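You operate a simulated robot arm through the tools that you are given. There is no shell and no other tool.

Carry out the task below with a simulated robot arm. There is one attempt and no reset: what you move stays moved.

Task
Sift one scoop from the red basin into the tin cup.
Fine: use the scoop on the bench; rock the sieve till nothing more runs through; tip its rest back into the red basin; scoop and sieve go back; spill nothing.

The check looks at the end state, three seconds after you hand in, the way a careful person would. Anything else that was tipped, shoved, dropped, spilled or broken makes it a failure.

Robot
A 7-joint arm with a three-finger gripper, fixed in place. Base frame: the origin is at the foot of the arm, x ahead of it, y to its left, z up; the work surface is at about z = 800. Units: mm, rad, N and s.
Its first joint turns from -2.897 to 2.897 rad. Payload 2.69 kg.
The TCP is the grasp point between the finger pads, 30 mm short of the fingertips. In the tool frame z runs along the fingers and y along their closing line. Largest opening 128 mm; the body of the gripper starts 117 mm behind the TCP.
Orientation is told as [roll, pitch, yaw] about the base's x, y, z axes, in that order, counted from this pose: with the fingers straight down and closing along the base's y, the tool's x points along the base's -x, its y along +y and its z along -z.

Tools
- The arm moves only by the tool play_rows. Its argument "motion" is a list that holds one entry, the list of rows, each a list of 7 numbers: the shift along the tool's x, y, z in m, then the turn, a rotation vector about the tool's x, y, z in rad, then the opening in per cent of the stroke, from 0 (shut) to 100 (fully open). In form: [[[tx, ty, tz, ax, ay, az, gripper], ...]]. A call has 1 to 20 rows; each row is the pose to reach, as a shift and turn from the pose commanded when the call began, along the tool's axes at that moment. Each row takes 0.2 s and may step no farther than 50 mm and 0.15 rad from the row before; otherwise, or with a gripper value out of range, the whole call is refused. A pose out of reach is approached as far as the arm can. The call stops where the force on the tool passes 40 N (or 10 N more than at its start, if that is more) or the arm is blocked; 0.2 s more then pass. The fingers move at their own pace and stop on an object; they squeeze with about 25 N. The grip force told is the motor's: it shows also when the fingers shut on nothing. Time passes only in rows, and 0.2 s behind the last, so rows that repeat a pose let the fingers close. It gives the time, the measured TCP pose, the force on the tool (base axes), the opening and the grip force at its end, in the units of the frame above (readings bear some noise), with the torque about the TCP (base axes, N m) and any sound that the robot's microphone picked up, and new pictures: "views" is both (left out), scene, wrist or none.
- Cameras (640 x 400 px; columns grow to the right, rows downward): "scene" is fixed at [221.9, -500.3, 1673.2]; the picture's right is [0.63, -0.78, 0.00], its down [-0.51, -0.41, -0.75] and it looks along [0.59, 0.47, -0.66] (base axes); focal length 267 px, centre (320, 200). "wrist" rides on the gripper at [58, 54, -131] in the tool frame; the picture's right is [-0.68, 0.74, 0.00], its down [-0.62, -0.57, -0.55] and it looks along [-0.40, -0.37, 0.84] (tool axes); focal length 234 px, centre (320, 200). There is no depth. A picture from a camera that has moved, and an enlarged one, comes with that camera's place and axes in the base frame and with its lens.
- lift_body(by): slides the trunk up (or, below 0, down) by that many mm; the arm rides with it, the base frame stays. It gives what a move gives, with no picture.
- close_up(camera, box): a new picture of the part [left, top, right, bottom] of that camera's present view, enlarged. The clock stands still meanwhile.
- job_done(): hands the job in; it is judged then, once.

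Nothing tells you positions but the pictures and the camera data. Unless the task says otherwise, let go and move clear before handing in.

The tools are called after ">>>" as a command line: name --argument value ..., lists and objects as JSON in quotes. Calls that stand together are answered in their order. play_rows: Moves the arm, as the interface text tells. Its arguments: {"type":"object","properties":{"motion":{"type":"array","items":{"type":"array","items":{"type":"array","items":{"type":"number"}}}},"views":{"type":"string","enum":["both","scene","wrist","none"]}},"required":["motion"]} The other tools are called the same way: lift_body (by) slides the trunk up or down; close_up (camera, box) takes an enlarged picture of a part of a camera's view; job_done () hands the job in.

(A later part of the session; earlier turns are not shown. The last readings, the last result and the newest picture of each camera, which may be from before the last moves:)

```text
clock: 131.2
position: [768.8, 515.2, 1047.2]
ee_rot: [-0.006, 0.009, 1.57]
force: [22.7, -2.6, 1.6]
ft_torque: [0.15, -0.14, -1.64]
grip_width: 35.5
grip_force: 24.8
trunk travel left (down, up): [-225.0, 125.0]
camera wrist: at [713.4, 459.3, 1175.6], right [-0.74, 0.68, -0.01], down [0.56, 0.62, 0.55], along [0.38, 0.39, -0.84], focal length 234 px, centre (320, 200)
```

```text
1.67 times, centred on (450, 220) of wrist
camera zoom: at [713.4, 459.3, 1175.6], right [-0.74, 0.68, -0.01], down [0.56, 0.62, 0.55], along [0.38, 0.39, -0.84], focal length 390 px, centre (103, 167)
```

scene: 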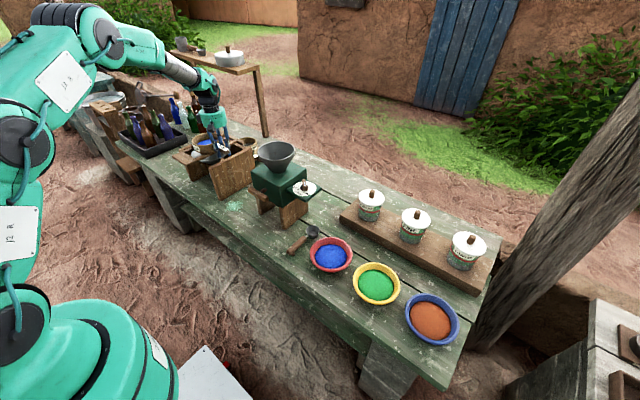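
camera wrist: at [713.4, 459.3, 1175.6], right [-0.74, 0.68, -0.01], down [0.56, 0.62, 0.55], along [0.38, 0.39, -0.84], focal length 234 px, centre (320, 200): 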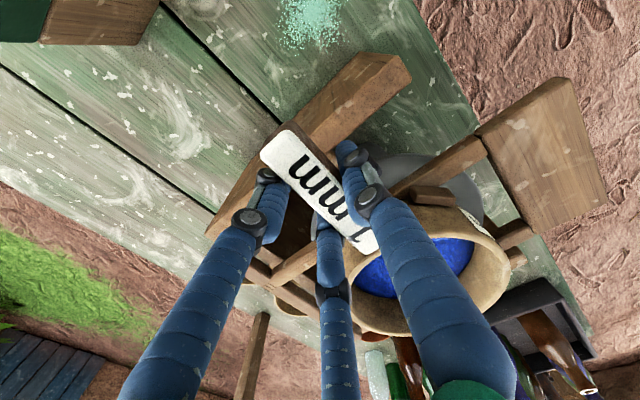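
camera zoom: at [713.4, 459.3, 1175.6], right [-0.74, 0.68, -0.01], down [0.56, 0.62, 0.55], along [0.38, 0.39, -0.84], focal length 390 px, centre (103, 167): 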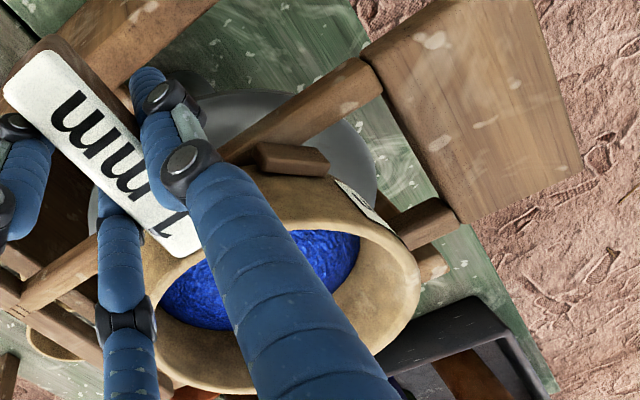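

At ±10 mm it bumps its stops (23 N), so I'll stay at ±6 mm and keep going.

>>> play_rows --motion '[[[0, -0.01, 0, 0, 0, 0, 0], [0, -0.016, 0, 0, 0, 0, 0], [0, -0.004, 0, 0, 0, 0, 0], [0, -0.016, 0, 0, 0, 0, 0], [0, -0.004, 0, 0, 0, 0, 0], [0, -0.016, 0, 0, 0, 0, 0], [0, -0.004, 0, 0, 0, 0, 0], [0, -0.016, 0, 0, 0, 0, 0], [0, -0.004, 0, 0, 0, 0, 0], [0, -0.016, 0, 0, 0, 0, 0], [0, -0.004, 0, 0, 0, 0, 0], [0, -0.016, 0, 0, 0, 0, 0], [0, -0.004, 0, 0, 0, 0, 0], [0, -0.016, 0, 0, 0, 0, 0], [0, -0.004, 0, 0, 0, 0, 0], [0, -0.016, 0, 0, 0, 0, 0], [0, -0.004, 0, 0, 0, 0, 0], [0, -0.016, 0, 0, 0, 0, 0], [0, -0.004, 0, 0, 0, 0, 0], [0, -0.01, 0, 0, 0, 0, 0]]]' --views "none"

>>> close_up --camera "scene" --box '[170, 110, 260, 190]'

>>> play_rows --motion '[[[0, 0.006, 0, 0, 0, 0, 0], [0, -0.006, 0, 0, 0, 0, 0], [0, 0.006, 0, 0, 0, 0, 0], [0, -0.006, 0, 0, 0, 0, 0], [0, 0.006, 0, 0, 0, 0, 0], [0, -0.006, 0, 0, 0, 0, 0], [0, 0.006, 0, 0, 0, 0, 0], [0, -0.006, 0, 0, 0, 0, 0], [0, 0.006, 0, 0, 0, 0, 0], [0, -0.006, 0, 0, 0, 0, 0], [0, 0.006, 0, 0, 0, 0, 0], [0, -0.006, 0, 0, 0, 0, 0], [0, 0.006, 0, 0, 0, 0, 0], [0, -0.006, 0, 0, 0, 0, 0], [0, 0.006, 0, 0, 0, 0, 0], [0, -0.006, 0, 0, 0, 0, 0], [0, 0.006, 0, 0, 0, 0, 0], [0, -0.006, 0, 0, 0, 0, 0], [0, 0, 0, 0, 0, 0, 0], [0, 0, 0, 0, 0, 0, 0]]]' --views "wrist"

>>> close_up --camera "scene" --box '[170, 110, 260, 190]'

>>> close_up --camera "wrist" --box '[300, 100, 600, 340]'

```text
clock: 135.4
position: [774.1, 514.9, 1045.7]
ee_rot: [-0.003, 0.015, 1.572]
force: [-0.3, -0.4, -1.7]
ft_torque: [-0.11, 0.02, 0.03]
grip_width: 35.1
grip_force: 25.3
trunk travel left (down, up): [-225.0, 125.0]
```

```text
5.00 times, centred on (215, 150) of scene
camera zoom: at [221.9, -500.3, 1673.2], right [0.63, -0.78, 0.0], down [-0.51, -0.41, -0.75], along [0.59, 0.47, -0.66], focal length 1336 px, centre (845, 450)
```

zoom: 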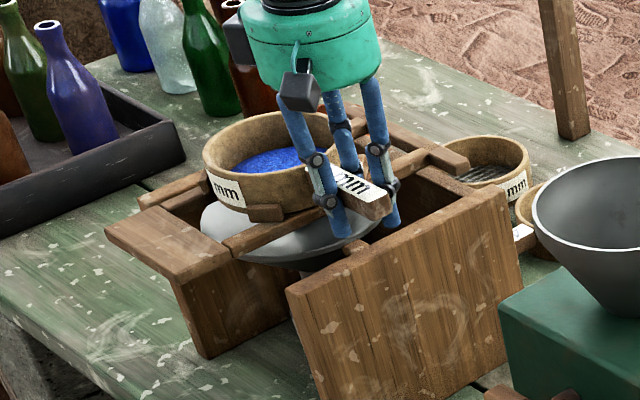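

```text
clock: 139.6
position: [775.8, 514.7, 1045.7]
ee_rot: [-0.004, 0.014, 1.571]
force: [1.1, -0.6, -0.7]
ft_torque: [-0.12, -0.03, -0.01]
grip_width: 34.8
grip_force: 24.6
trunk travel left (down, up): [-225.0, 125.0]
camera wrist: at [720.9, 459.2, 1175.6], right [-0.74, 0.68, -0.01], down [0.56, 0.62, 0.54], along [0.37, 0.39, -0.84], focal length 234 px, centre (320, 200)
```

wrist: 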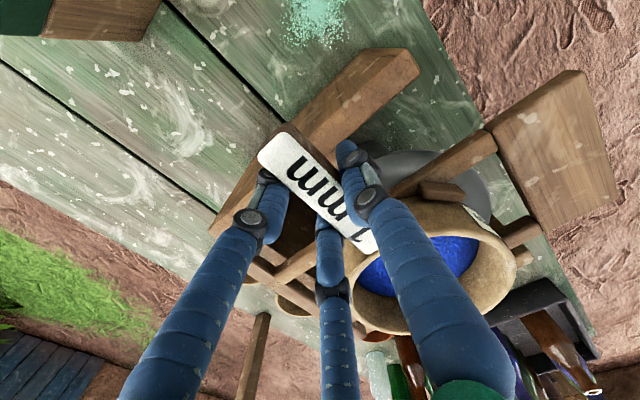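

```text
5.00 times, centred on (215, 150) of scene
camera zoom: at [221.9, -500.3, 1673.2], right [0.63, -0.78, 0.0], down [-0.51, -0.41, -0.75], along [0.59, 0.47, -0.66], focal length 1336 px, centre (845, 450)
```

zoom: 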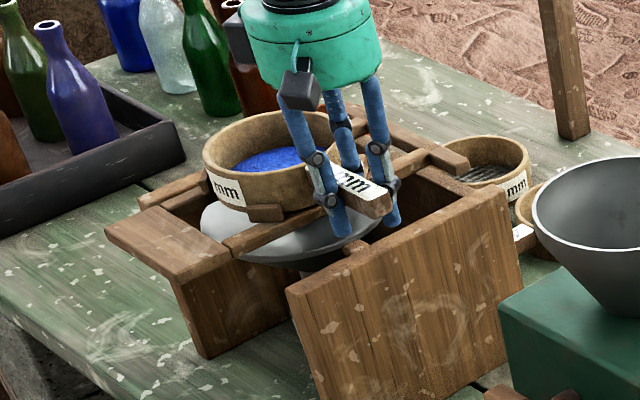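

```text
1.67 times, centred on (450, 220) of wrist
camera zoom: at [720.9, 459.2, 1175.6], right [-0.74, 0.68, -0.01], down [0.56, 0.62, 0.54], along [0.37, 0.39, -0.84], focal length 390 px, centre (103, 167)
```

zoom: 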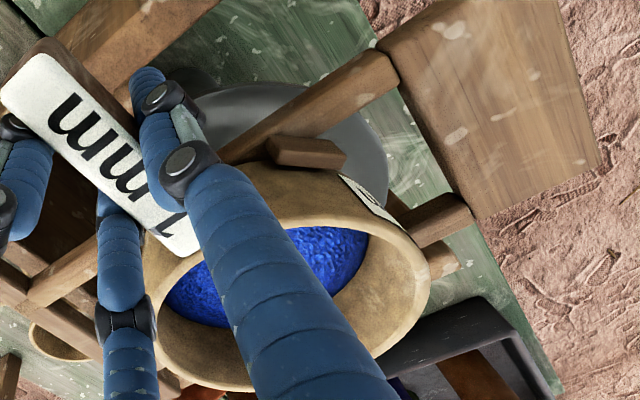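

The level has nearly stopped changing. I'll try a real rocking motion — lifted 6 mm and rolled about the handle — and look the instant it stops, to see whether anything still runs.

>>> play_rows --motion '[[[0, 0, -0.006, 0, 0, 0, 0], [0, 0.005, -0.006, 0.08, 0, 0, 0], [0, -0.005, -0.006, -0.06, 0, 0, 0], [0, 0.005, -0.006, 0.08, 0, 0, 0], [0, -0.005, -0.006, -0.06, 0, 0, 0], [0, 0.005, -0.006, 0.08, 0, 0, 0], [0, -0.005, -0.006, -0.06, 0, 0, 0], [0, 0.005, -0.006, 0.08, 0, 0, 0], [0, -0.005, -0.006, -0.06, 0, 0, 0], [0, 0.005, -0.006, 0.08, 0, 0, 0], [0, -0.005, -0.006, -0.06, 0, 0, 0], [0, 0.005, -0.006, 0.08, 0, 0, 0], [0, 0, -0.006, 0, 0, 0, 0]]]' --views "wrist"

>>> close_up --camera "scene" --box '[170, 110, 260, 190]'

>>> close_up --camera "wrist" --box '[300, 100, 600, 340]'

```text
clock: 142.4
position: [774.6, 515.6, 1052.7]
ee_rot: [-0.005, 0.012, 1.57]
force: [-0.7, -0.2, -0.6]
ft_torque: [-0.07, -0.11, 0.01]
grip_width: 35.5
grip_force: 24.3
trunk travel left (down, up): [-225.0, 125.0]
camera wrist: at [719.0, 459.1, 1182.6], right [-0.74, 0.68, -0.01], down [0.56, 0.62, 0.54], along [0.38, 0.39, -0.84], focal length 234 px, centre (320, 200)
```

wrist: 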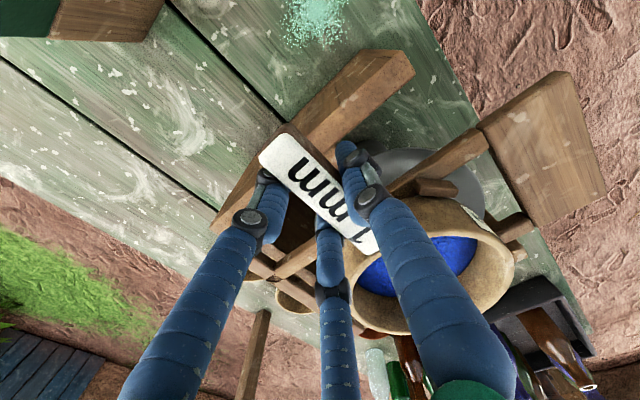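

```text
5.00 times, centred on (215, 150) of scene
camera zoom: at [221.9, -500.3, 1673.2], right [0.63, -0.78, 0.0], down [-0.51, -0.41, -0.75], along [0.59, 0.47, -0.66], focal length 1336 px, centre (845, 450)
```

zoom: 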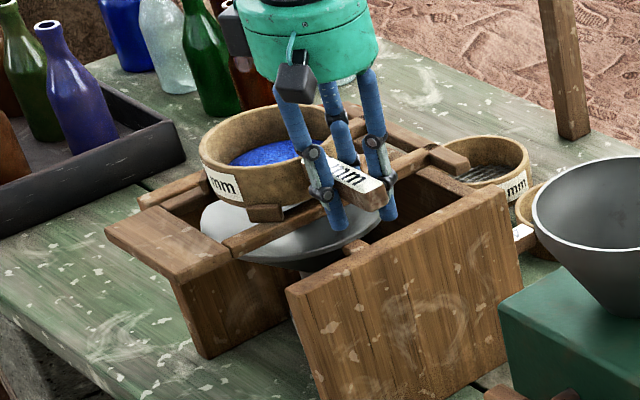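

```text
1.67 times, centred on (450, 220) of wrist
camera zoom: at [719.0, 459.1, 1182.6], right [-0.74, 0.68, -0.01], down [0.56, 0.62, 0.54], along [0.38, 0.39, -0.84], focal length 390 px, centre (103, 167)
```

zoom: 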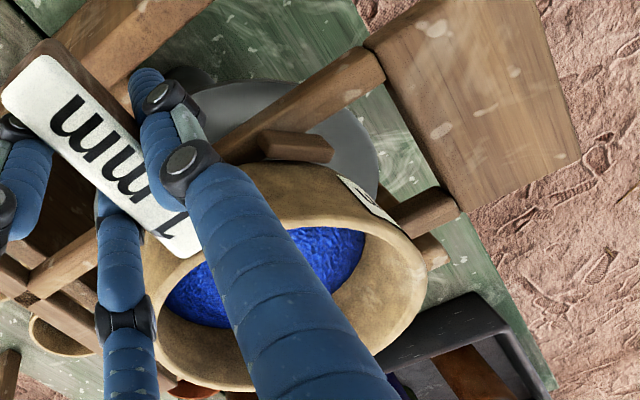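

No grains are visible falling now. I'll set the sieve back on its rails, take a close reference picture of its contents, rock again, and compare.

>>> play_rows --motion '[[[0, 0, 0.003, 0, 0, 0, 0], [0, 0, 0.006, 0, 0, 0, 0], [0, 0, 0.006, 0, 0, 0, 0]]]' --views "none"

>>> close_up --camera "wrist" --box '[340, 200, 520, 340]'

>>> close_up --camera "scene" --box '[195, 130, 240, 170]'

>>> play_rows --motion '[[[0, 0.006, 0, 0, 0, 0, 0], [0, -0.006, 0, 0, 0, 0, 0], [0, 0.006, 0, 0, 0, 0, 0], [0, -0.006, 0, 0, 0, 0, 0], [0, 0.006, 0, 0, 0, 0, 0], [0, -0.006, 0, 0, 0, 0, 0], [0, 0.006, 0, 0, 0, 0, 0], [0, -0.006, 0, 0, 0, 0, 0], [0, 0.006, 0, 0, 0, 0, 0], [0, -0.006, 0, 0, 0, 0, 0], [0, 0.006, 0, 0, 0, 0, 0], [0, -0.006, 0, 0, 0, 0, 0], [0, 0.006, 0, 0, 0, 0, 0], [0, -0.006, 0, 0, 0, 0, 0], [0, 0.006, 0, 0, 0, 0, 0], [0, -0.006, 0, 0, 0, 0, 0], [0, 0.006, 0, 0, 0, 0, 0], [0, -0.006, 0, 0, 0, 0, 0], [0, 0, 0, 0, 0, 0, 0]]]' --views "none"

>>> close_up --camera "wrist" --box '[340, 200, 520, 340]'

>>> close_up --camera "scene" --box '[195, 130, 240, 170]'

```text
clock: 143.2
position: [776.0, 515.6, 1045.5]
ee_rot: [-0.004, 0.013, 1.572]
force: [0.3, 0.5, 1.2]
ft_torque: [0.37, 0.05, -0.1]
grip_width: 35.0
grip_force: 24.9
trunk travel left (down, up): [-225.0, 125.0]
```

```text
2.86 times, centred on (430, 270) of wrist
camera zoom: at [720.8, 459.7, 1175.4], right [-0.74, 0.68, -0.01], down [0.56, 0.62, 0.54], along [0.38, 0.39, -0.84], focal length 669 px, centre (6, 0)
```

zoom: 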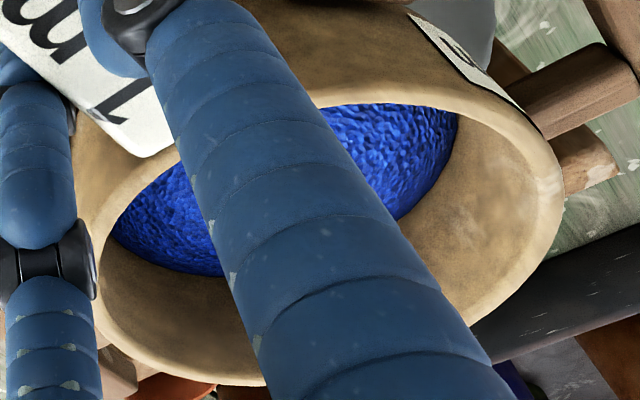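

```text
10.00 times, centred on (218, 150) of scene
camera zoom: at [221.9, -500.3, 1673.2], right [0.63, -0.78, 0.0], down [-0.51, -0.41, -0.75], along [0.59, 0.47, -0.66], focal length 2672 px, centre (1345, 700)
```

zoom: 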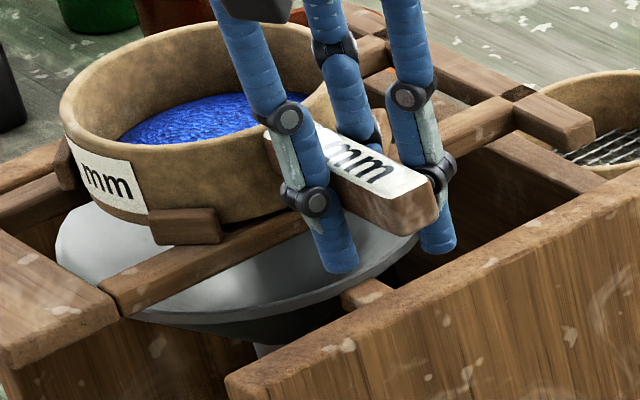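

```text
clock: 147.2
position: [775.9, 514.3, 1045.9]
ee_rot: [-0.004, 0.012, 1.571]
force: [-0.8, 0.1, -1.7]
ft_torque: [-0.14, 0.01, 0.05]
grip_width: 34.9
grip_force: 25.3
trunk travel left (down, up): [-225.0, 125.0]
```

```text
2.86 times, centred on (430, 270) of wrist
camera zoom: at [720.7, 459.7, 1175.0], right [-0.74, 0.68, -0.01], down [0.56, 0.62, 0.54], along [0.37, 0.39, -0.84], focal length 669 px, centre (6, 0)
```

zoom: 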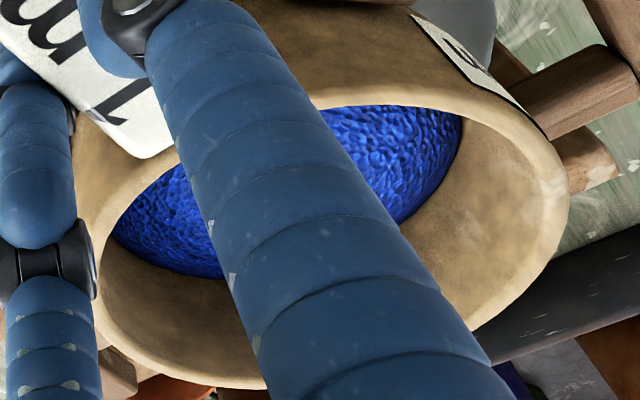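

```text
10.00 times, centred on (218, 150) of scene
camera zoom: at [221.9, -500.3, 1673.2], right [0.63, -0.78, 0.0], down [-0.51, -0.41, -0.75], along [0.59, 0.47, -0.66], focal length 2672 px, centre (1345, 700)
```

zoom: 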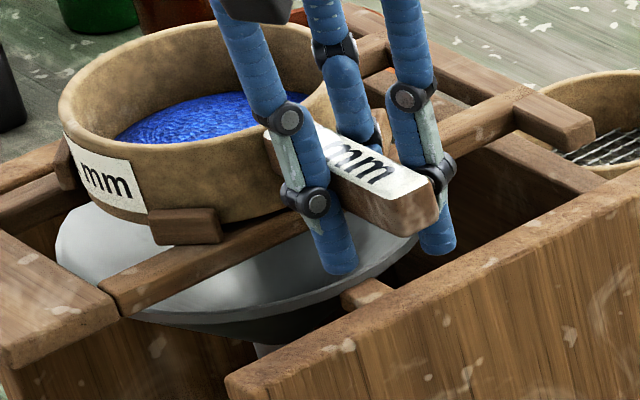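

The remaining material is looking coarser each time, so fines are still leaving. I'll keep rocking and compare again.

>>> play_rows --motion '[[[0, 0.0065, 0, 0, 0, 0, 0], [0, -0.0065, 0, 0, 0, 0, 0], [0, 0.0065, 0, 0, 0, 0, 0], [0, -0.0065, 0, 0, 0, 0, 0], [0, 0.0065, 0, 0, 0, 0, 0], [0, -0.0065, 0, 0, 0, 0, 0], [0, 0.0065, 0, 0, 0, 0, 0], [0, -0.0065, 0, 0, 0, 0, 0], [0, 0.0065, 0, 0, 0, 0, 0], [0, -0.0065, 0, 0, 0, 0, 0], [0, 0.0065, 0, 0, 0, 0, 0], [0, -0.0065, 0, 0, 0, 0, 0], [0, 0.0065, 0, 0, 0, 0, 0], [0, -0.0065, 0, 0, 0, 0, 0], [0, 0.0065, 0, 0, 0, 0, 0], [0, -0.0065, 0, 0, 0, 0, 0], [0, 0.0065, 0, 0, 0, 0, 0], [0, -0.0065, 0, 0, 0, 0, 0], [0, 0.0065, 0, 0, 0, 0, 0], [0, 0, 0, 0, 0, 0, 0]]]' --views "none"

>>> close_up --camera "wrist" --box '[340, 200, 520, 340]'

>>> play_rows --motion '[[[0, 0.0065, 0, 0, 0, 0, 0], [0, -0.0065, 0, 0, 0, 0, 0], [0, 0.0065, 0, 0, 0, 0, 0], [0, -0.0065, 0, 0, 0, 0, 0], [0, 0.0065, 0, 0, 0, 0, 0], [0, -0.0065, 0, 0, 0, 0, 0], [0, 0.0065, 0, 0, 0, 0, 0], [0, -0.0065, 0, 0, 0, 0, 0], [0, 0.0065, 0, 0, 0, 0, 0], [0, -0.0065, 0, 0, 0, 0, 0], [0, 0.0065, 0, 0, 0, 0, 0], [0, -0.0065, 0, 0, 0, 0, 0], [0, 0.0065, 0, 0, 0, 0, 0], [0, -0.0065, 0, 0, 0, 0, 0], [0, 0.0065, 0, 0, 0, 0, 0], [0, -0.0065, 0, 0, 0, 0, 0], [0, 0.0065, 0, 0, 0, 0, 0], [0, -0.0065, 0, 0, 0, 0, 0], [0, 0.0065, 0, 0, 0, 0, 0], [0, 0, 0, 0, 0, 0, 0]]]' --views "none"

>>> close_up --camera "wrist" --box '[340, 200, 520, 340]'

>>> close_up --camera "scene" --box '[195, 130, 240, 170]'

```text
clock: 151.4
position: [775.5, 513.8, 1045.2]
ee_rot: [-0.003, 0.012, 1.57]
force: [0.4, -0.7, -0.9]
ft_torque: [-0.15, 0.01, -0.01]
grip_width: 34.9
grip_force: 24.9
trunk travel left (down, up): [-225.0, 125.0]
```

```text
2.86 times, centred on (430, 270) of wrist
camera zoom: at [720.3, 459.0, 1174.4], right [-0.74, 0.68, -0.01], down [0.56, 0.62, 0.54], along [0.37, 0.39, -0.84], focal length 669 px, centre (6, 0)
```

zoom: 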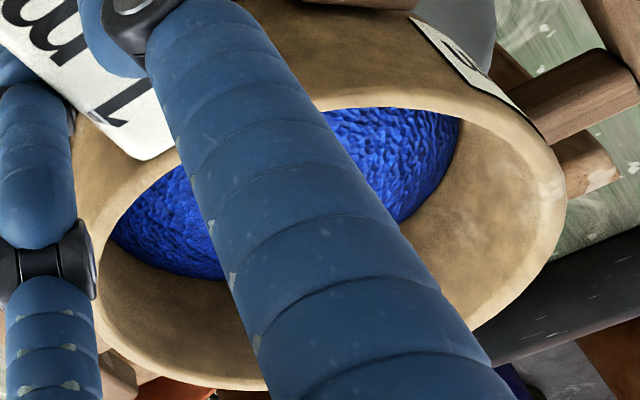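

```text
clock: 155.6
position: [774.4, 514.1, 1044.3]
ee_rot: [-0.004, 0.013, 1.57]
force: [0.0, -0.3, -1.7]
ft_torque: [-0.13, 0.01, 0.04]
grip_width: 35.0
grip_force: 24.9
trunk travel left (down, up): [-225.0, 125.0]
```

```text
2.86 times, centred on (430, 270) of wrist
camera zoom: at [720.7, 459.0, 1174.0], right [-0.74, 0.68, -0.01], down [0.56, 0.62, 0.54], along [0.37, 0.39, -0.84], focal length 669 px, centre (6, 0)
```

zoom: 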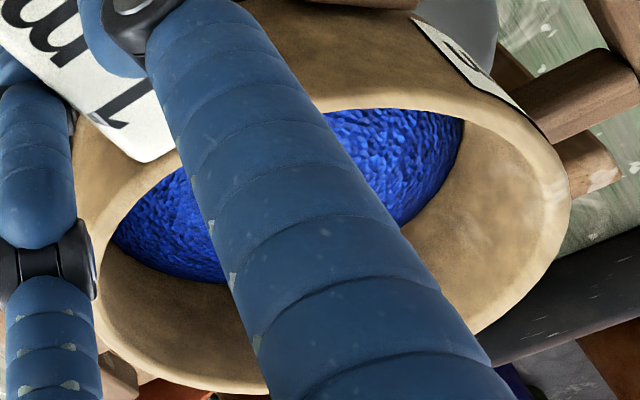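

```text
10.00 times, centred on (218, 150) of scene
camera zoom: at [221.9, -500.3, 1673.2], right [0.63, -0.78, 0.0], down [-0.51, -0.41, -0.75], along [0.59, 0.47, -0.66], focal length 2672 px, centre (1345, 700)
```

zoom: 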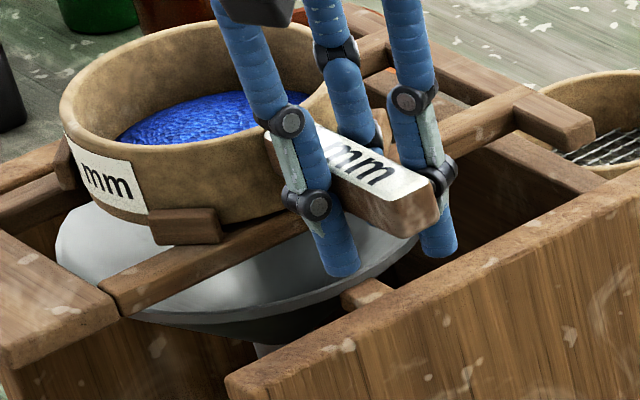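

I'll repeat the very first short shake, with the same timing and view, to see if any stream still appears below the sieve.

>>> play_rows --motion '[[[0, 0.006, 0, 0, 0, 0, 0], [0, -0.006, 0, 0, 0, 0, 0], [0, 0.006, 0, 0, 0, 0, 0], [0, -0.006, 0, 0, 0, 0, 0], [0, 0.006, 0, 0, 0, 0, 0], [0, -0.006, 0, 0, 0, 0, 0], [0, 0, 0, 0, 0, 0, 0]]]' --views "none"

>>> close_up --camera "scene" --box '[195, 130, 240, 170]'

>>> play_rows --motion '[[[0, 0.006, 0, 0, 0, 0, 0], [0, -0.006, 0, 0, 0, 0, 0], [0, 0.006, 0, 0, 0, 0, 0], [0, -0.006, 0, 0, 0, 0, 0], [0, 0.006, 0, 0, 0, 0, 0], [0, -0.006, 0, 0, 0, 0, 0]]]' --views "none"

>>> close_up --camera "scene" --box '[195, 130, 240, 170]'

```text
clock: 157.2
position: [775.7, 515.9, 1045.4]
ee_rot: [-0.004, 0.014, 1.572]
force: [0.0, 0.6, -0.8]
ft_torque: [-0.09, 0.05, -0.04]
grip_width: 35.1
grip_force: 25.3
trunk travel left (down, up): [-225.0, 125.0]
```

```text
10.00 times, centred on (218, 150) of scene
camera zoom: at [221.9, -500.3, 1673.2], right [0.63, -0.78, 0.0], down [-0.51, -0.41, -0.75], along [0.59, 0.47, -0.66], focal length 2672 px, centre (1345, 700)
```

zoom: 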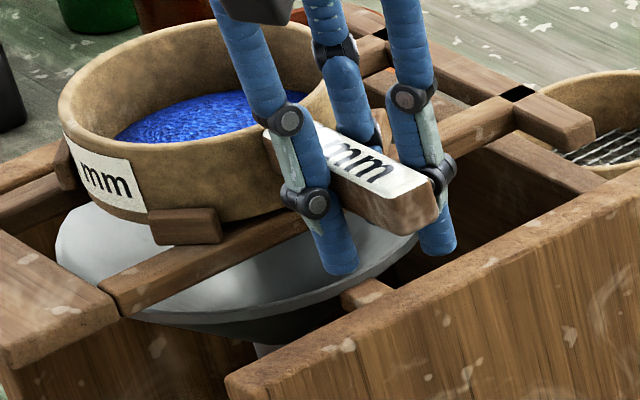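

```text
clock: 158.6
position: [780.9, 514.6, 1043.0]
ee_rot: [-0.003, 0.015, 1.571]
force: [-9.7, -4.7, -2.5]
ft_torque: [-0.21, 0.19, 0.83]
grip_width: 35.0
grip_force: 24.9
trunk travel left (down, up): [-225.0, 125.0]
```

```text
10.00 times, centred on (218, 150) of scene
camera zoom: at [221.9, -500.3, 1673.2], right [0.63, -0.78, 0.0], down [-0.51, -0.41, -0.75], along [0.59, 0.47, -0.66], focal length 2672 px, centre (1345, 700)
```

zoom: 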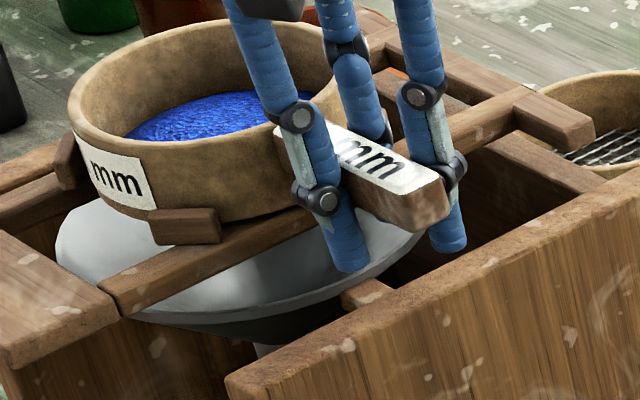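

No stream any more. One last, livelier set of rocking (lifted 6 mm, rolling) to be sure, looking immediately after the last stroke.

>>> play_rows --motion '[[[0, 0.006, 0, 0, 0, 0, 0], [0, 0.006, -0.006, 0, 0, 0, 0], [0, 0.012, -0.006, 0.07, 0, 0, 0], [0, 0, -0.006, -0.07, 0, 0, 0], [0, 0.012, -0.006, 0.07, 0, 0, 0], [0, 0, -0.006, -0.07, 0, 0, 0], [0, 0.012, -0.006, 0.07, 0, 0, 0], [0, 0, -0.006, -0.07, 0, 0, 0], [0, 0.012, -0.006, 0.07, 0, 0, 0], [0, 0, -0.006, -0.07, 0, 0, 0], [0, 0.012, -0.006, 0.07, 0, 0, 0], [0, 0, -0.006, -0.07, 0, 0, 0], [0, 0.012, -0.006, 0.07, 0, 0, 0], [0, 0, -0.006, -0.07, 0, 0, 0], [0, 0.012, -0.006, 0.07, 0, 0, 0], [0, 0, -0.006, -0.07, 0, 0, 0], [0, 0.012, -0.006, 0.07, 0, 0, 0], [0, 0.006, -0.006, 0, 0, 0, 0]]]' --views "wrist"

>>> close_up --camera "scene" --box '[195, 130, 240, 170]'

>>> close_up --camera "wrist" --box '[340, 200, 520, 340]'

```text
clock: 162.4
position: [773.3, 515.3, 1053.7]
ee_rot: [-0.005, 0.013, 1.572]
force: [-1.0, -0.1, 0.1]
ft_torque: [-0.08, -0.11, 0.02]
grip_width: 36.2
grip_force: 25.2
trunk travel left (down, up): [-225.0, 125.0]
camera wrist: at [718.7, 459.9, 1183.4], right [-0.74, 0.68, -0.01], down [0.56, 0.62, 0.54], along [0.38, 0.39, -0.84], focal length 234 px, centre (320, 200)
```

wrist: 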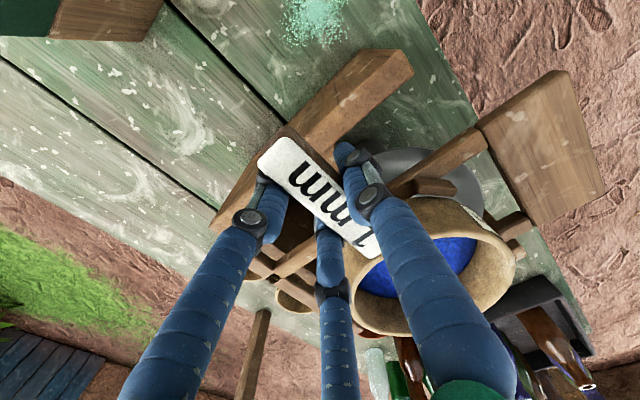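

```text
10.00 times, centred on (218, 150) of scene
camera zoom: at [221.9, -500.3, 1673.2], right [0.63, -0.78, 0.0], down [-0.51, -0.41, -0.75], along [0.59, 0.47, -0.66], focal length 2672 px, centre (1345, 700)
```

zoom: 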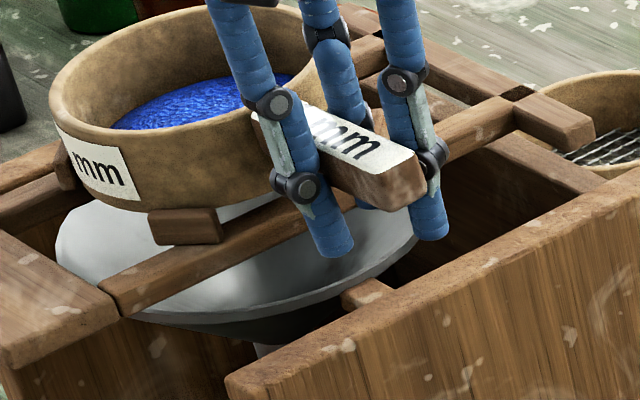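

```text
2.86 times, centred on (430, 270) of wrist
camera zoom: at [718.7, 459.9, 1183.4], right [-0.74, 0.68, -0.01], down [0.56, 0.62, 0.54], along [0.38, 0.39, -0.84], focal length 669 px, centre (6, 0)
```

zoom: 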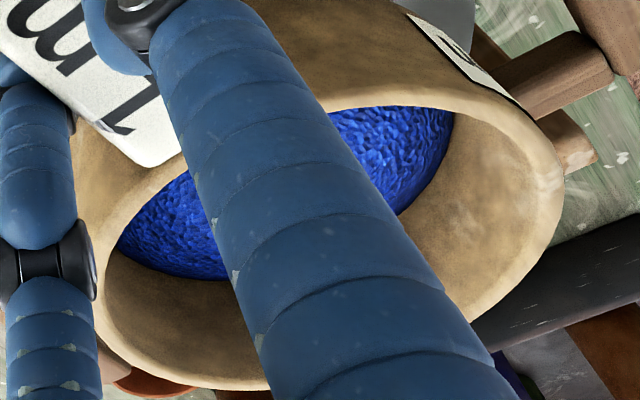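

Nothing more runs through. Now I lift the sieve with its rest and carry it level, in slow stages, toward the red basin.

>>> play_rows --motion '[[[0, 0, -0.005, 0, 0, 0, 0], [0, 0, -0.015, 0, 0, 0, 0], [0, 0, -0.03, 0, 0, 0, 0], [0, 0, -0.048, 0, 0, 0, 0], [0, 0, -0.066, 0, 0, 0, 0], [0, 0, -0.084, 0, 0, 0, 0], [0, 0, -0.098, 0, 0, 0, 0], [0, 0, -0.107, 0, 0, 0, 0], [0, 0, -0.11, 0, 0, 0, 0], [0, 0, -0.11, 0, 0, 0, 0]]]' --views "both"

>>> close_up --camera "scene" --box '[150, 80, 270, 190]'

>>> close_up --camera "wrist" --box '[220, 80, 560, 340]'

```text
clock: 164.6
position: [775.7, 516.0, 1160.1]
ee_rot: [-0.004, 0.013, 1.571]
force: [-0.2, -0.2, -1.4]
ft_torque: [-0.1, 0.0, 0.03]
grip_width: 35.3
grip_force: 24.6
trunk travel left (down, up): [-225.0, 125.0]
camera wrist: at [720.8, 460.5, 1290.6], right [-0.74, 0.68, -0.01], down [0.56, 0.62, 0.54], along [0.37, 0.39, -0.84], focal length 234 px, centre (320, 200)
```

scene: 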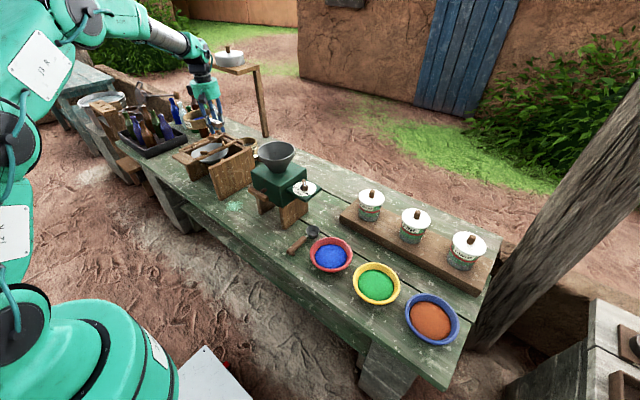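
wrist: 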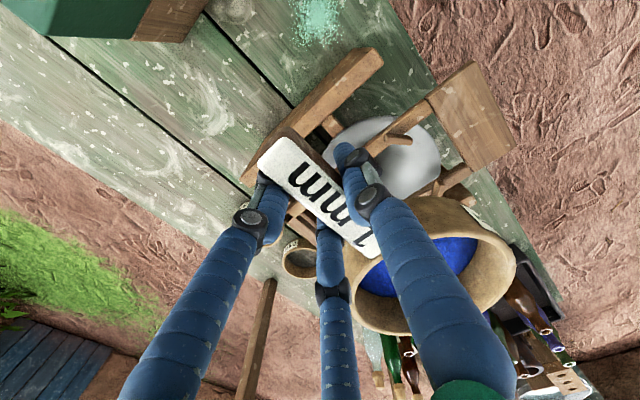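

```text
3.64 times, centred on (210, 135) of scene
camera zoom: at [221.9, -500.3, 1673.2], right [0.63, -0.78, 0.0], down [-0.51, -0.41, -0.75], along [0.59, 0.47, -0.66], focal length 972 px, centre (720, 436)
```

zoom: 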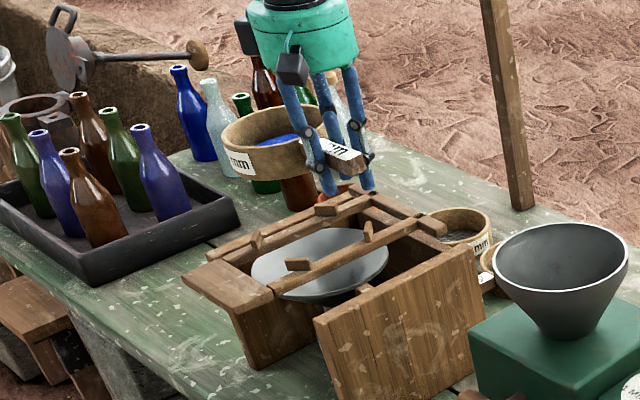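

```text
1.54 times, centred on (390, 210) of wrist
camera zoom: at [720.8, 460.5, 1290.6], right [-0.74, 0.68, -0.01], down [0.56, 0.62, 0.54], along [0.37, 0.39, -0.84], focal length 360 px, centre (212, 185)
```

zoom: 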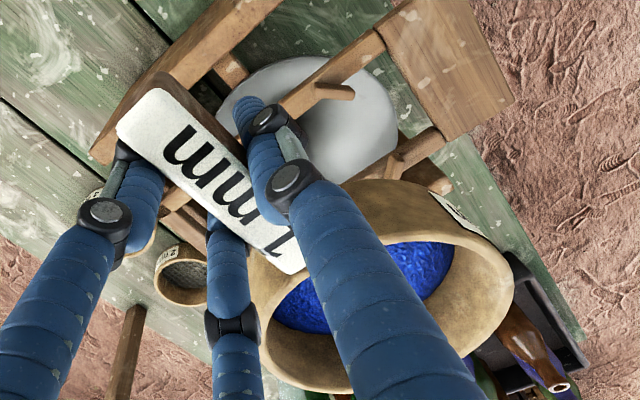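

The sieve is up, the stand's seat (four small pegs) and the clean funnel are visible below. Carrying on toward the basin in level, slow stages.

>>> play_rows --motion '[[[0.004, 0.003, -0.001, 0, 0, 0.02, 0], [0.014, 0.01, -0.002, 0, 0, 0.07, 0], [0.03, 0.022, -0.002, 0, 0, 0.145, 0], [0.05, 0.0364, -0.003, 0, 0, 0.238, 0], [0.072, 0.0525, -0.003, 0, 0, 0.342, 0], [0.094, 0.0685, -0.004, 0, 0, 0.447, 0], [0.116, 0.0846, -0.004, 0, 0, 0.552, 0], [0.138, 0.1006, -0.005, 0, 0, 0.656, 0], [0.16, 0.1166, -0.005, 0, 0, 0.761, 0], [0.181, 0.1319, -0.006, 0, 0, 0.861, 0], [0.199, 0.145, -0.006, 0, 0, 0.946, 0], [0.213, 0.1553, -0.007, 0, 0, 1.013, 0], [0.222, 0.1618, -0.007, 0, 0, 1.056, 0], [0.225, 0.164, -0.007, 0, 0, 1.07, 0], [0.225, 0.164, -0.007, 0, 0, 1.07, 0]]]' --views "both"

>>> close_up --camera "scene" --box '[150, 80, 330, 220]'

```text
clock: 167.8
position: [609.8, 291.3, 1169.4]
ee_rot: [-0.014, 0.002, 0.5]
force: [0.3, -0.4, -0.8]
ft_torque: [-0.07, 0.08, -0.02]
grip_width: 35.2
grip_force: 24.7
trunk travel left (down, up): [-225.0, 125.0]
camera wrist: at [532.3, 313.3, 1298.6], right [0.24, 0.97, -0.01], down [0.81, -0.19, 0.55], along [0.54, -0.14, -0.83], focal length 234 px, centre (320, 200)
```

scene: 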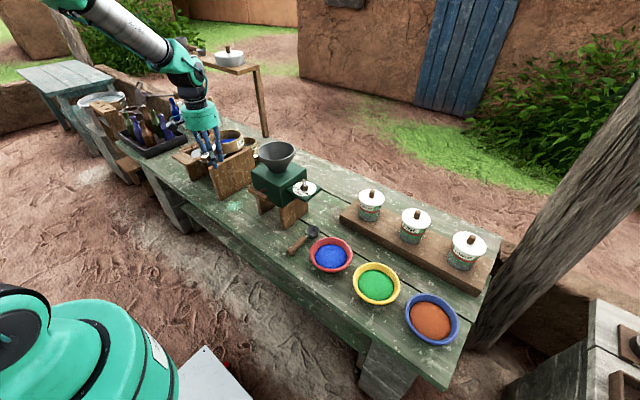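
wrist: 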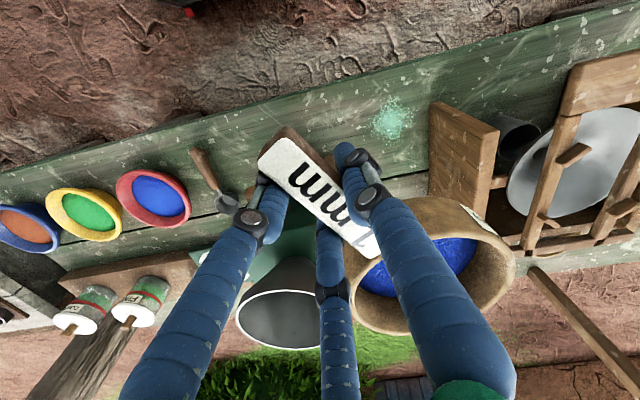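

```text
2.86 times, centred on (240, 150) of scene
camera zoom: at [221.9, -500.3, 1673.2], right [0.63, -0.78, 0.0], down [-0.51, -0.41, -0.75], along [0.59, 0.47, -0.66], focal length 763 px, centre (549, 343)
```

zoom: 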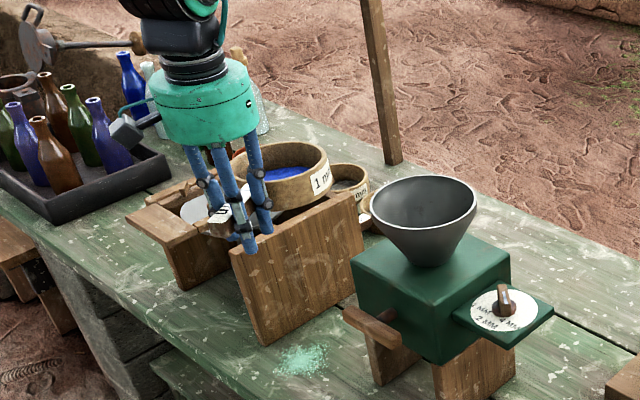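

From here the tin cup's mouth shows under the funnel; I'll take a quick look at it.

>>> close_up --camera "wrist" --box '[470, 90, 600, 220]'

>>> close_up --camera "wrist" --box '[330, 180, 530, 340]'

```text
3.08 times, centred on (535, 155) of wrist
camera zoom: at [532.3, 313.3, 1298.6], right [0.24, 0.97, -0.01], down [0.81, -0.19, 0.55], along [0.54, -0.14, -0.83], focal length 720 px, centre (-342, 338)
```

zoom: 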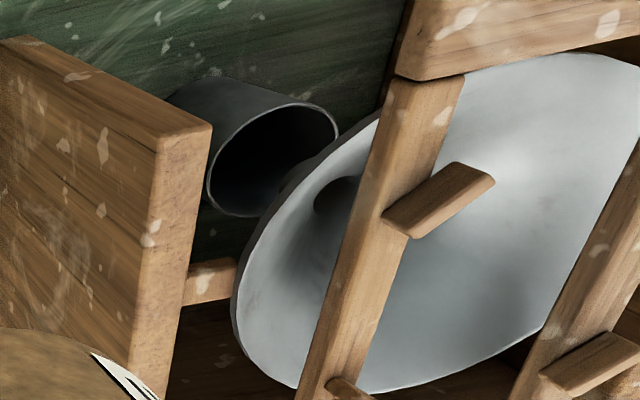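

```text
2.50 times, centred on (430, 260) of wrist
camera zoom: at [532.3, 313.3, 1298.6], right [0.24, 0.97, -0.01], down [0.81, -0.19, 0.55], along [0.54, -0.14, -0.83], focal length 585 px, centre (45, 50)
```

zoom: 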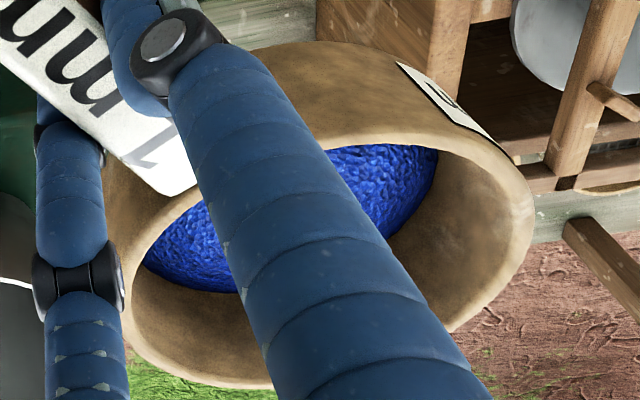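

Funnel clean, cup in place beneath it. On to the basin side.

>>> play_rows --motion '[[[0.0018, -0.0045, 0, 0, 0, 0.025, 0], [0.006, -0.0155, 0, 0, 0, 0.087, 0], [0.0131, -0.0333, 0, 0, 0, 0.187, 0], [0.0216, -0.055, 0, 0, 0, 0.309, 0], [0.0308, -0.0783, 0, 0, 0, 0.439, 0], [0.04, -0.1017, 0, 0, 0, 0.571, 0], [0.0492, -0.125, 0, 0, 0, 0.702, 0], [0.0585, -0.1488, 0, 0, 0, 0.835, 0], [0.0677, -0.1722, 0, 0, 0, 0.967, 0], [0.0769, -0.1955, 0, 0, 0, 1.098, 0], [0.0861, -0.2189, 0, 0, 0, 1.229, 0], [0.0953, -0.2422, 0, 0, 0, 1.36, 0], [0.1036, -0.2635, 0, 0, 0, 1.479, 0], [0.1104, -0.2808, 0, 0, 0, 1.576, 0], [0.1152, -0.2929, 0, 0, 0, 1.644, 0], [0.117, -0.2975, 0, 0, 0, 1.67, 0], [0.117, -0.2975, 0, 0, 0, 1.67, 0]]]' --views "both"

>>> close_up --camera "scene" --box '[230, 130, 410, 290]'

```text
clock: 171.4
position: [650.8, -26.1, 1173.0]
ee_rot: [-0.002, -0.015, -1.17]
force: [0.3, 0.4, -2.1]
ft_torque: [0.13, 0.02, 0.03]
grip_width: 35.0
grip_force: 24.8
trunk travel left (down, up): [-225.0, 125.0]
camera wrist: at [677.1, 51.6, 1301.9], right [0.94, -0.34, 0.01], down [-0.28, -0.78, 0.56], along [-0.18, -0.53, -0.83], focal length 234 px, centre (320, 200)
```

scene: 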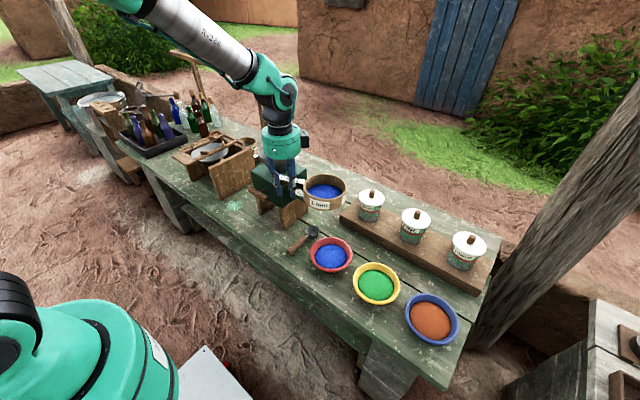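
wrist: 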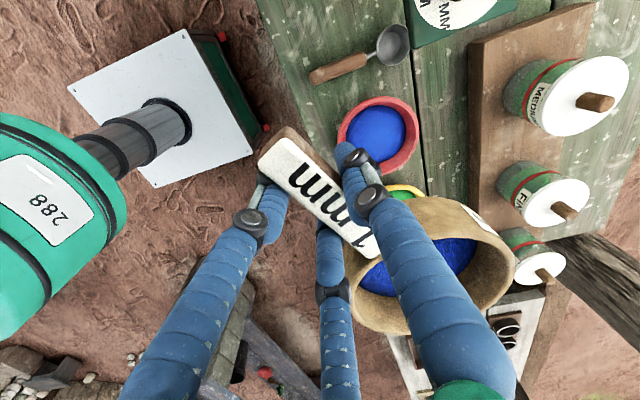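

```text
2.50 times, centred on (320, 210) of scene
camera zoom: at [221.9, -500.3, 1673.2], right [0.63, -0.78, 0.0], down [-0.51, -0.41, -0.75], along [0.59, 0.47, -0.66], focal length 668 px, centre (320, 175)
```

zoom: 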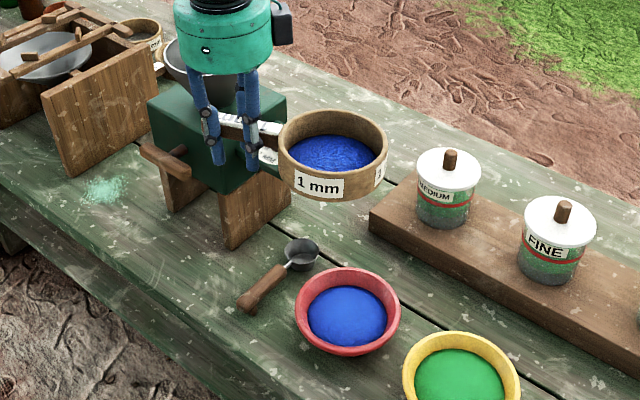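

The sieve hangs level with a coarse rest in it. Now down over the red basin, still upright.

>>> play_rows --motion '[[[-0.0005, 0.001, 0.008, 0, 0, 0, 0], [-0.0017, 0.003, 0.026, 0, 0, 0, 0], [-0.0034, 0.006, 0.052, 0, 0, 0, 0], [-0.0053, 0.0095, 0.08, 0, 0, 0, 0], [-0.0071, 0.013, 0.108, 0, 0, 0, 0], [-0.0089, 0.0163, 0.136, 0, 0, 0, 0], [-0.0108, 0.0196, 0.164, 0, 0, 0, 0], [-0.0123, 0.0225, 0.188, 0, 0, 0, 0], [-0.0135, 0.0246, 0.205, 0, 0, 0, 0], [-0.014, 0.0255, 0.213, 0, 0, 0, 0], [-0.014, 0.0255, 0.213, 0, 0, 0, 0]]]' --views "both"

>>> close_up --camera "scene" --box '[230, 170, 410, 310]'

>>> close_up --camera "wrist" --box '[220, 60, 560, 340]'

```text
clock: 173.8
position: [680.5, -32.7, 961.7]
ee_rot: [-0.001, -0.014, -1.17]
force: [-0.6, -0.3, -1.4]
ft_torque: [0.11, 0.11, 0.01]
grip_width: 35.0
grip_force: 25.3
trunk travel left (down, up): [-225.0, 125.0]
camera wrist: at [706.2, 46.1, 1090.2], right [0.94, -0.33, 0.01], down [-0.28, -0.78, 0.56], along [-0.18, -0.53, -0.83], focal length 234 px, centre (320, 200)
```

scene: 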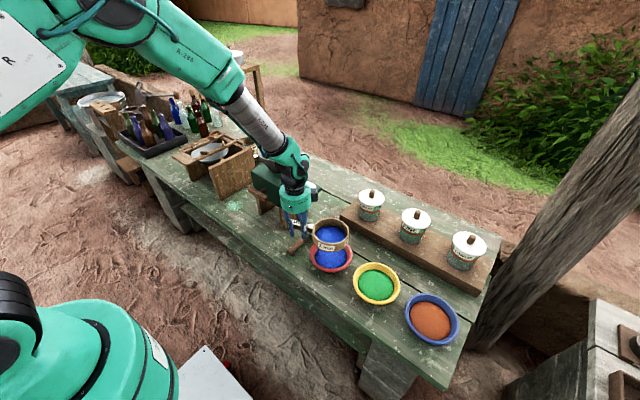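
wrist: 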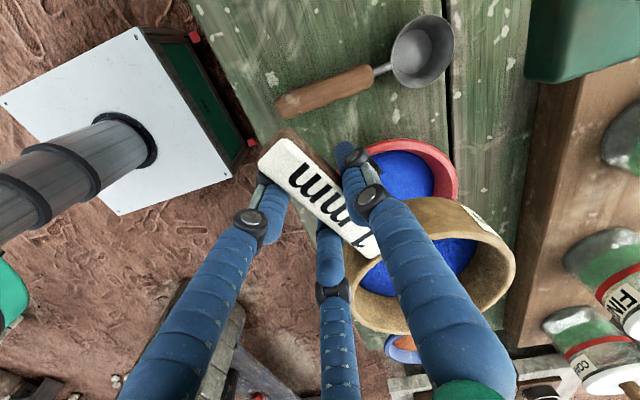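

```text
2.86 times, centred on (320, 240) of scene
camera zoom: at [221.9, -500.3, 1673.2], right [0.63, -0.78, 0.0], down [-0.51, -0.41, -0.75], along [0.59, 0.47, -0.66], focal length 763 px, centre (320, 86)
```

zoom: 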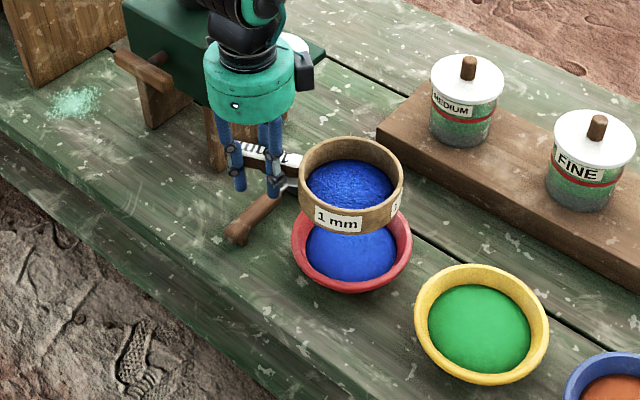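

```text
1.43 times, centred on (390, 200) of wrist
camera zoom: at [706.2, 46.1, 1090.2], right [0.94, -0.33, 0.01], down [-0.28, -0.78, 0.56], along [-0.18, -0.53, -0.83], focal length 334 px, centre (220, 200)
```

zoom: 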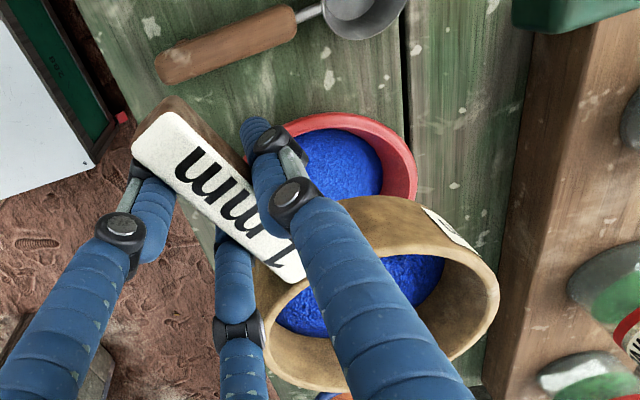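

The sieve is right over the basin. Now I roll it about its handle toward me, keeping its lower edge over the powder.

>>> play_rows --motion '[[[0, 0, 0, -0.14, 0, 0, 0], [0, 0, 0, -0.28, 0, 0, 0], [0, 0, 0, -0.42, 0, 0, 0], [0, 0, 0, -0.56, 0, 0, 0], [0, 0, 0, -0.7, 0, 0, 0], [0, 0, 0, -0.84, 0, 0, 0], [0, -0.0019, 0.0011, -0.98, 0, 0, 0], [0, -0.0039, 0.0022, -1.12, 0, 0, 0], [0, -0.0058, 0.0033, -1.26, 0, 0, 0], [0, -0.0078, 0.0044, -1.4, 0, 0, 0], [0, -0.0097, 0.0056, -1.54, 0, 0, 0], [0, -0.0117, 0.0067, -1.68, 0, 0, 0], [0, -0.0136, 0.0078, -1.82, 0, 0, 0], [0, -0.0156, 0.0089, -1.96, 0, 0, 0], [0, -0.0175, 0.01, -2.07, 0, 0, 0], [0, -0.0175, 0.01, -2.07, 0, 0, 0]]]' --views "both"

>>> close_up --camera "scene" --box '[230, 170, 410, 310]'

>>> close_up --camera "wrist" --box '[140, 120, 500, 400]'

```text
clock: 177.2
position: [665.9, -38.0, 951.9]
ee_rot: [2.07, -0.014, -1.17]
force: [0.4, -0.3, -1.1]
ft_torque: [0.08, 0.01, 0.02]
grip_width: 36.2
grip_force: 25.0
trunk travel left (down, up): [-225.0, 125.0]
camera wrist: at [512.7, -38.4, 933.3], right [-0.06, -0.75, 0.66], down [0.05, -0.66, -0.75], along [1.0, -0.01, 0.08], focal length 234 px, centre (320, 200)
```

scene: 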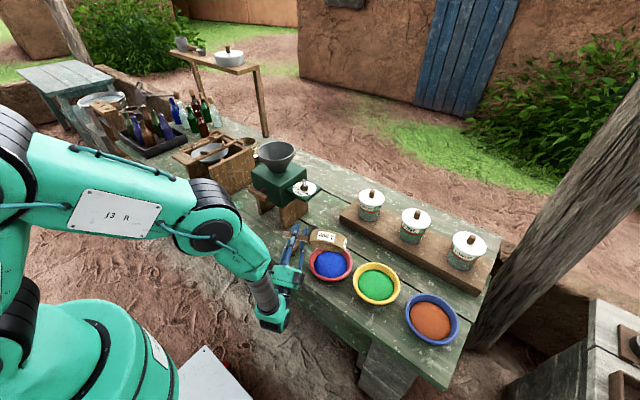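
wrist: 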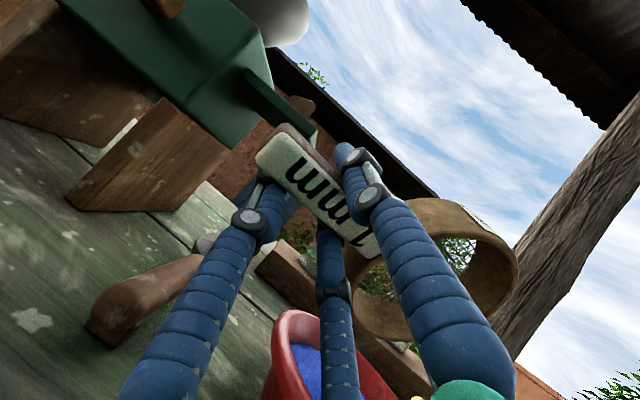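

```text
2.86 times, centred on (320, 240) of scene
camera zoom: at [221.9, -500.3, 1673.2], right [0.63, -0.78, 0.0], down [-0.51, -0.41, -0.75], along [0.59, 0.47, -0.66], focal length 763 px, centre (320, 86)
```

zoom: 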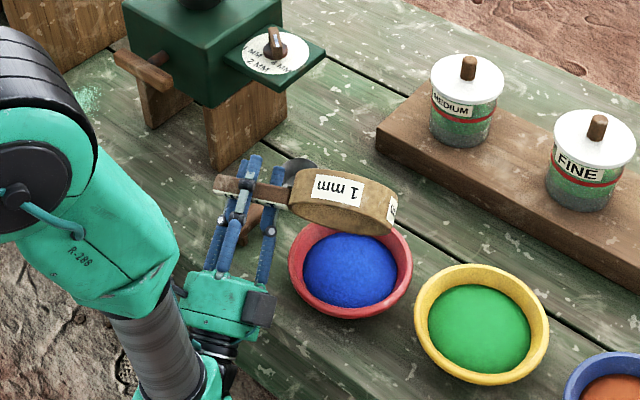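

```text
1.43 times, centred on (320, 260) of wrist
camera zoom: at [512.7, -38.4, 933.3], right [-0.06, -0.75, 0.66], down [0.05, -0.66, -0.75], along [1.0, -0.01, 0.08], focal length 334 px, centre (320, 114)
```

zoom: 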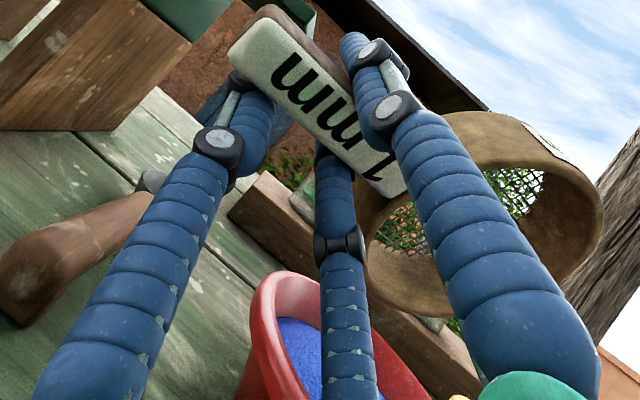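

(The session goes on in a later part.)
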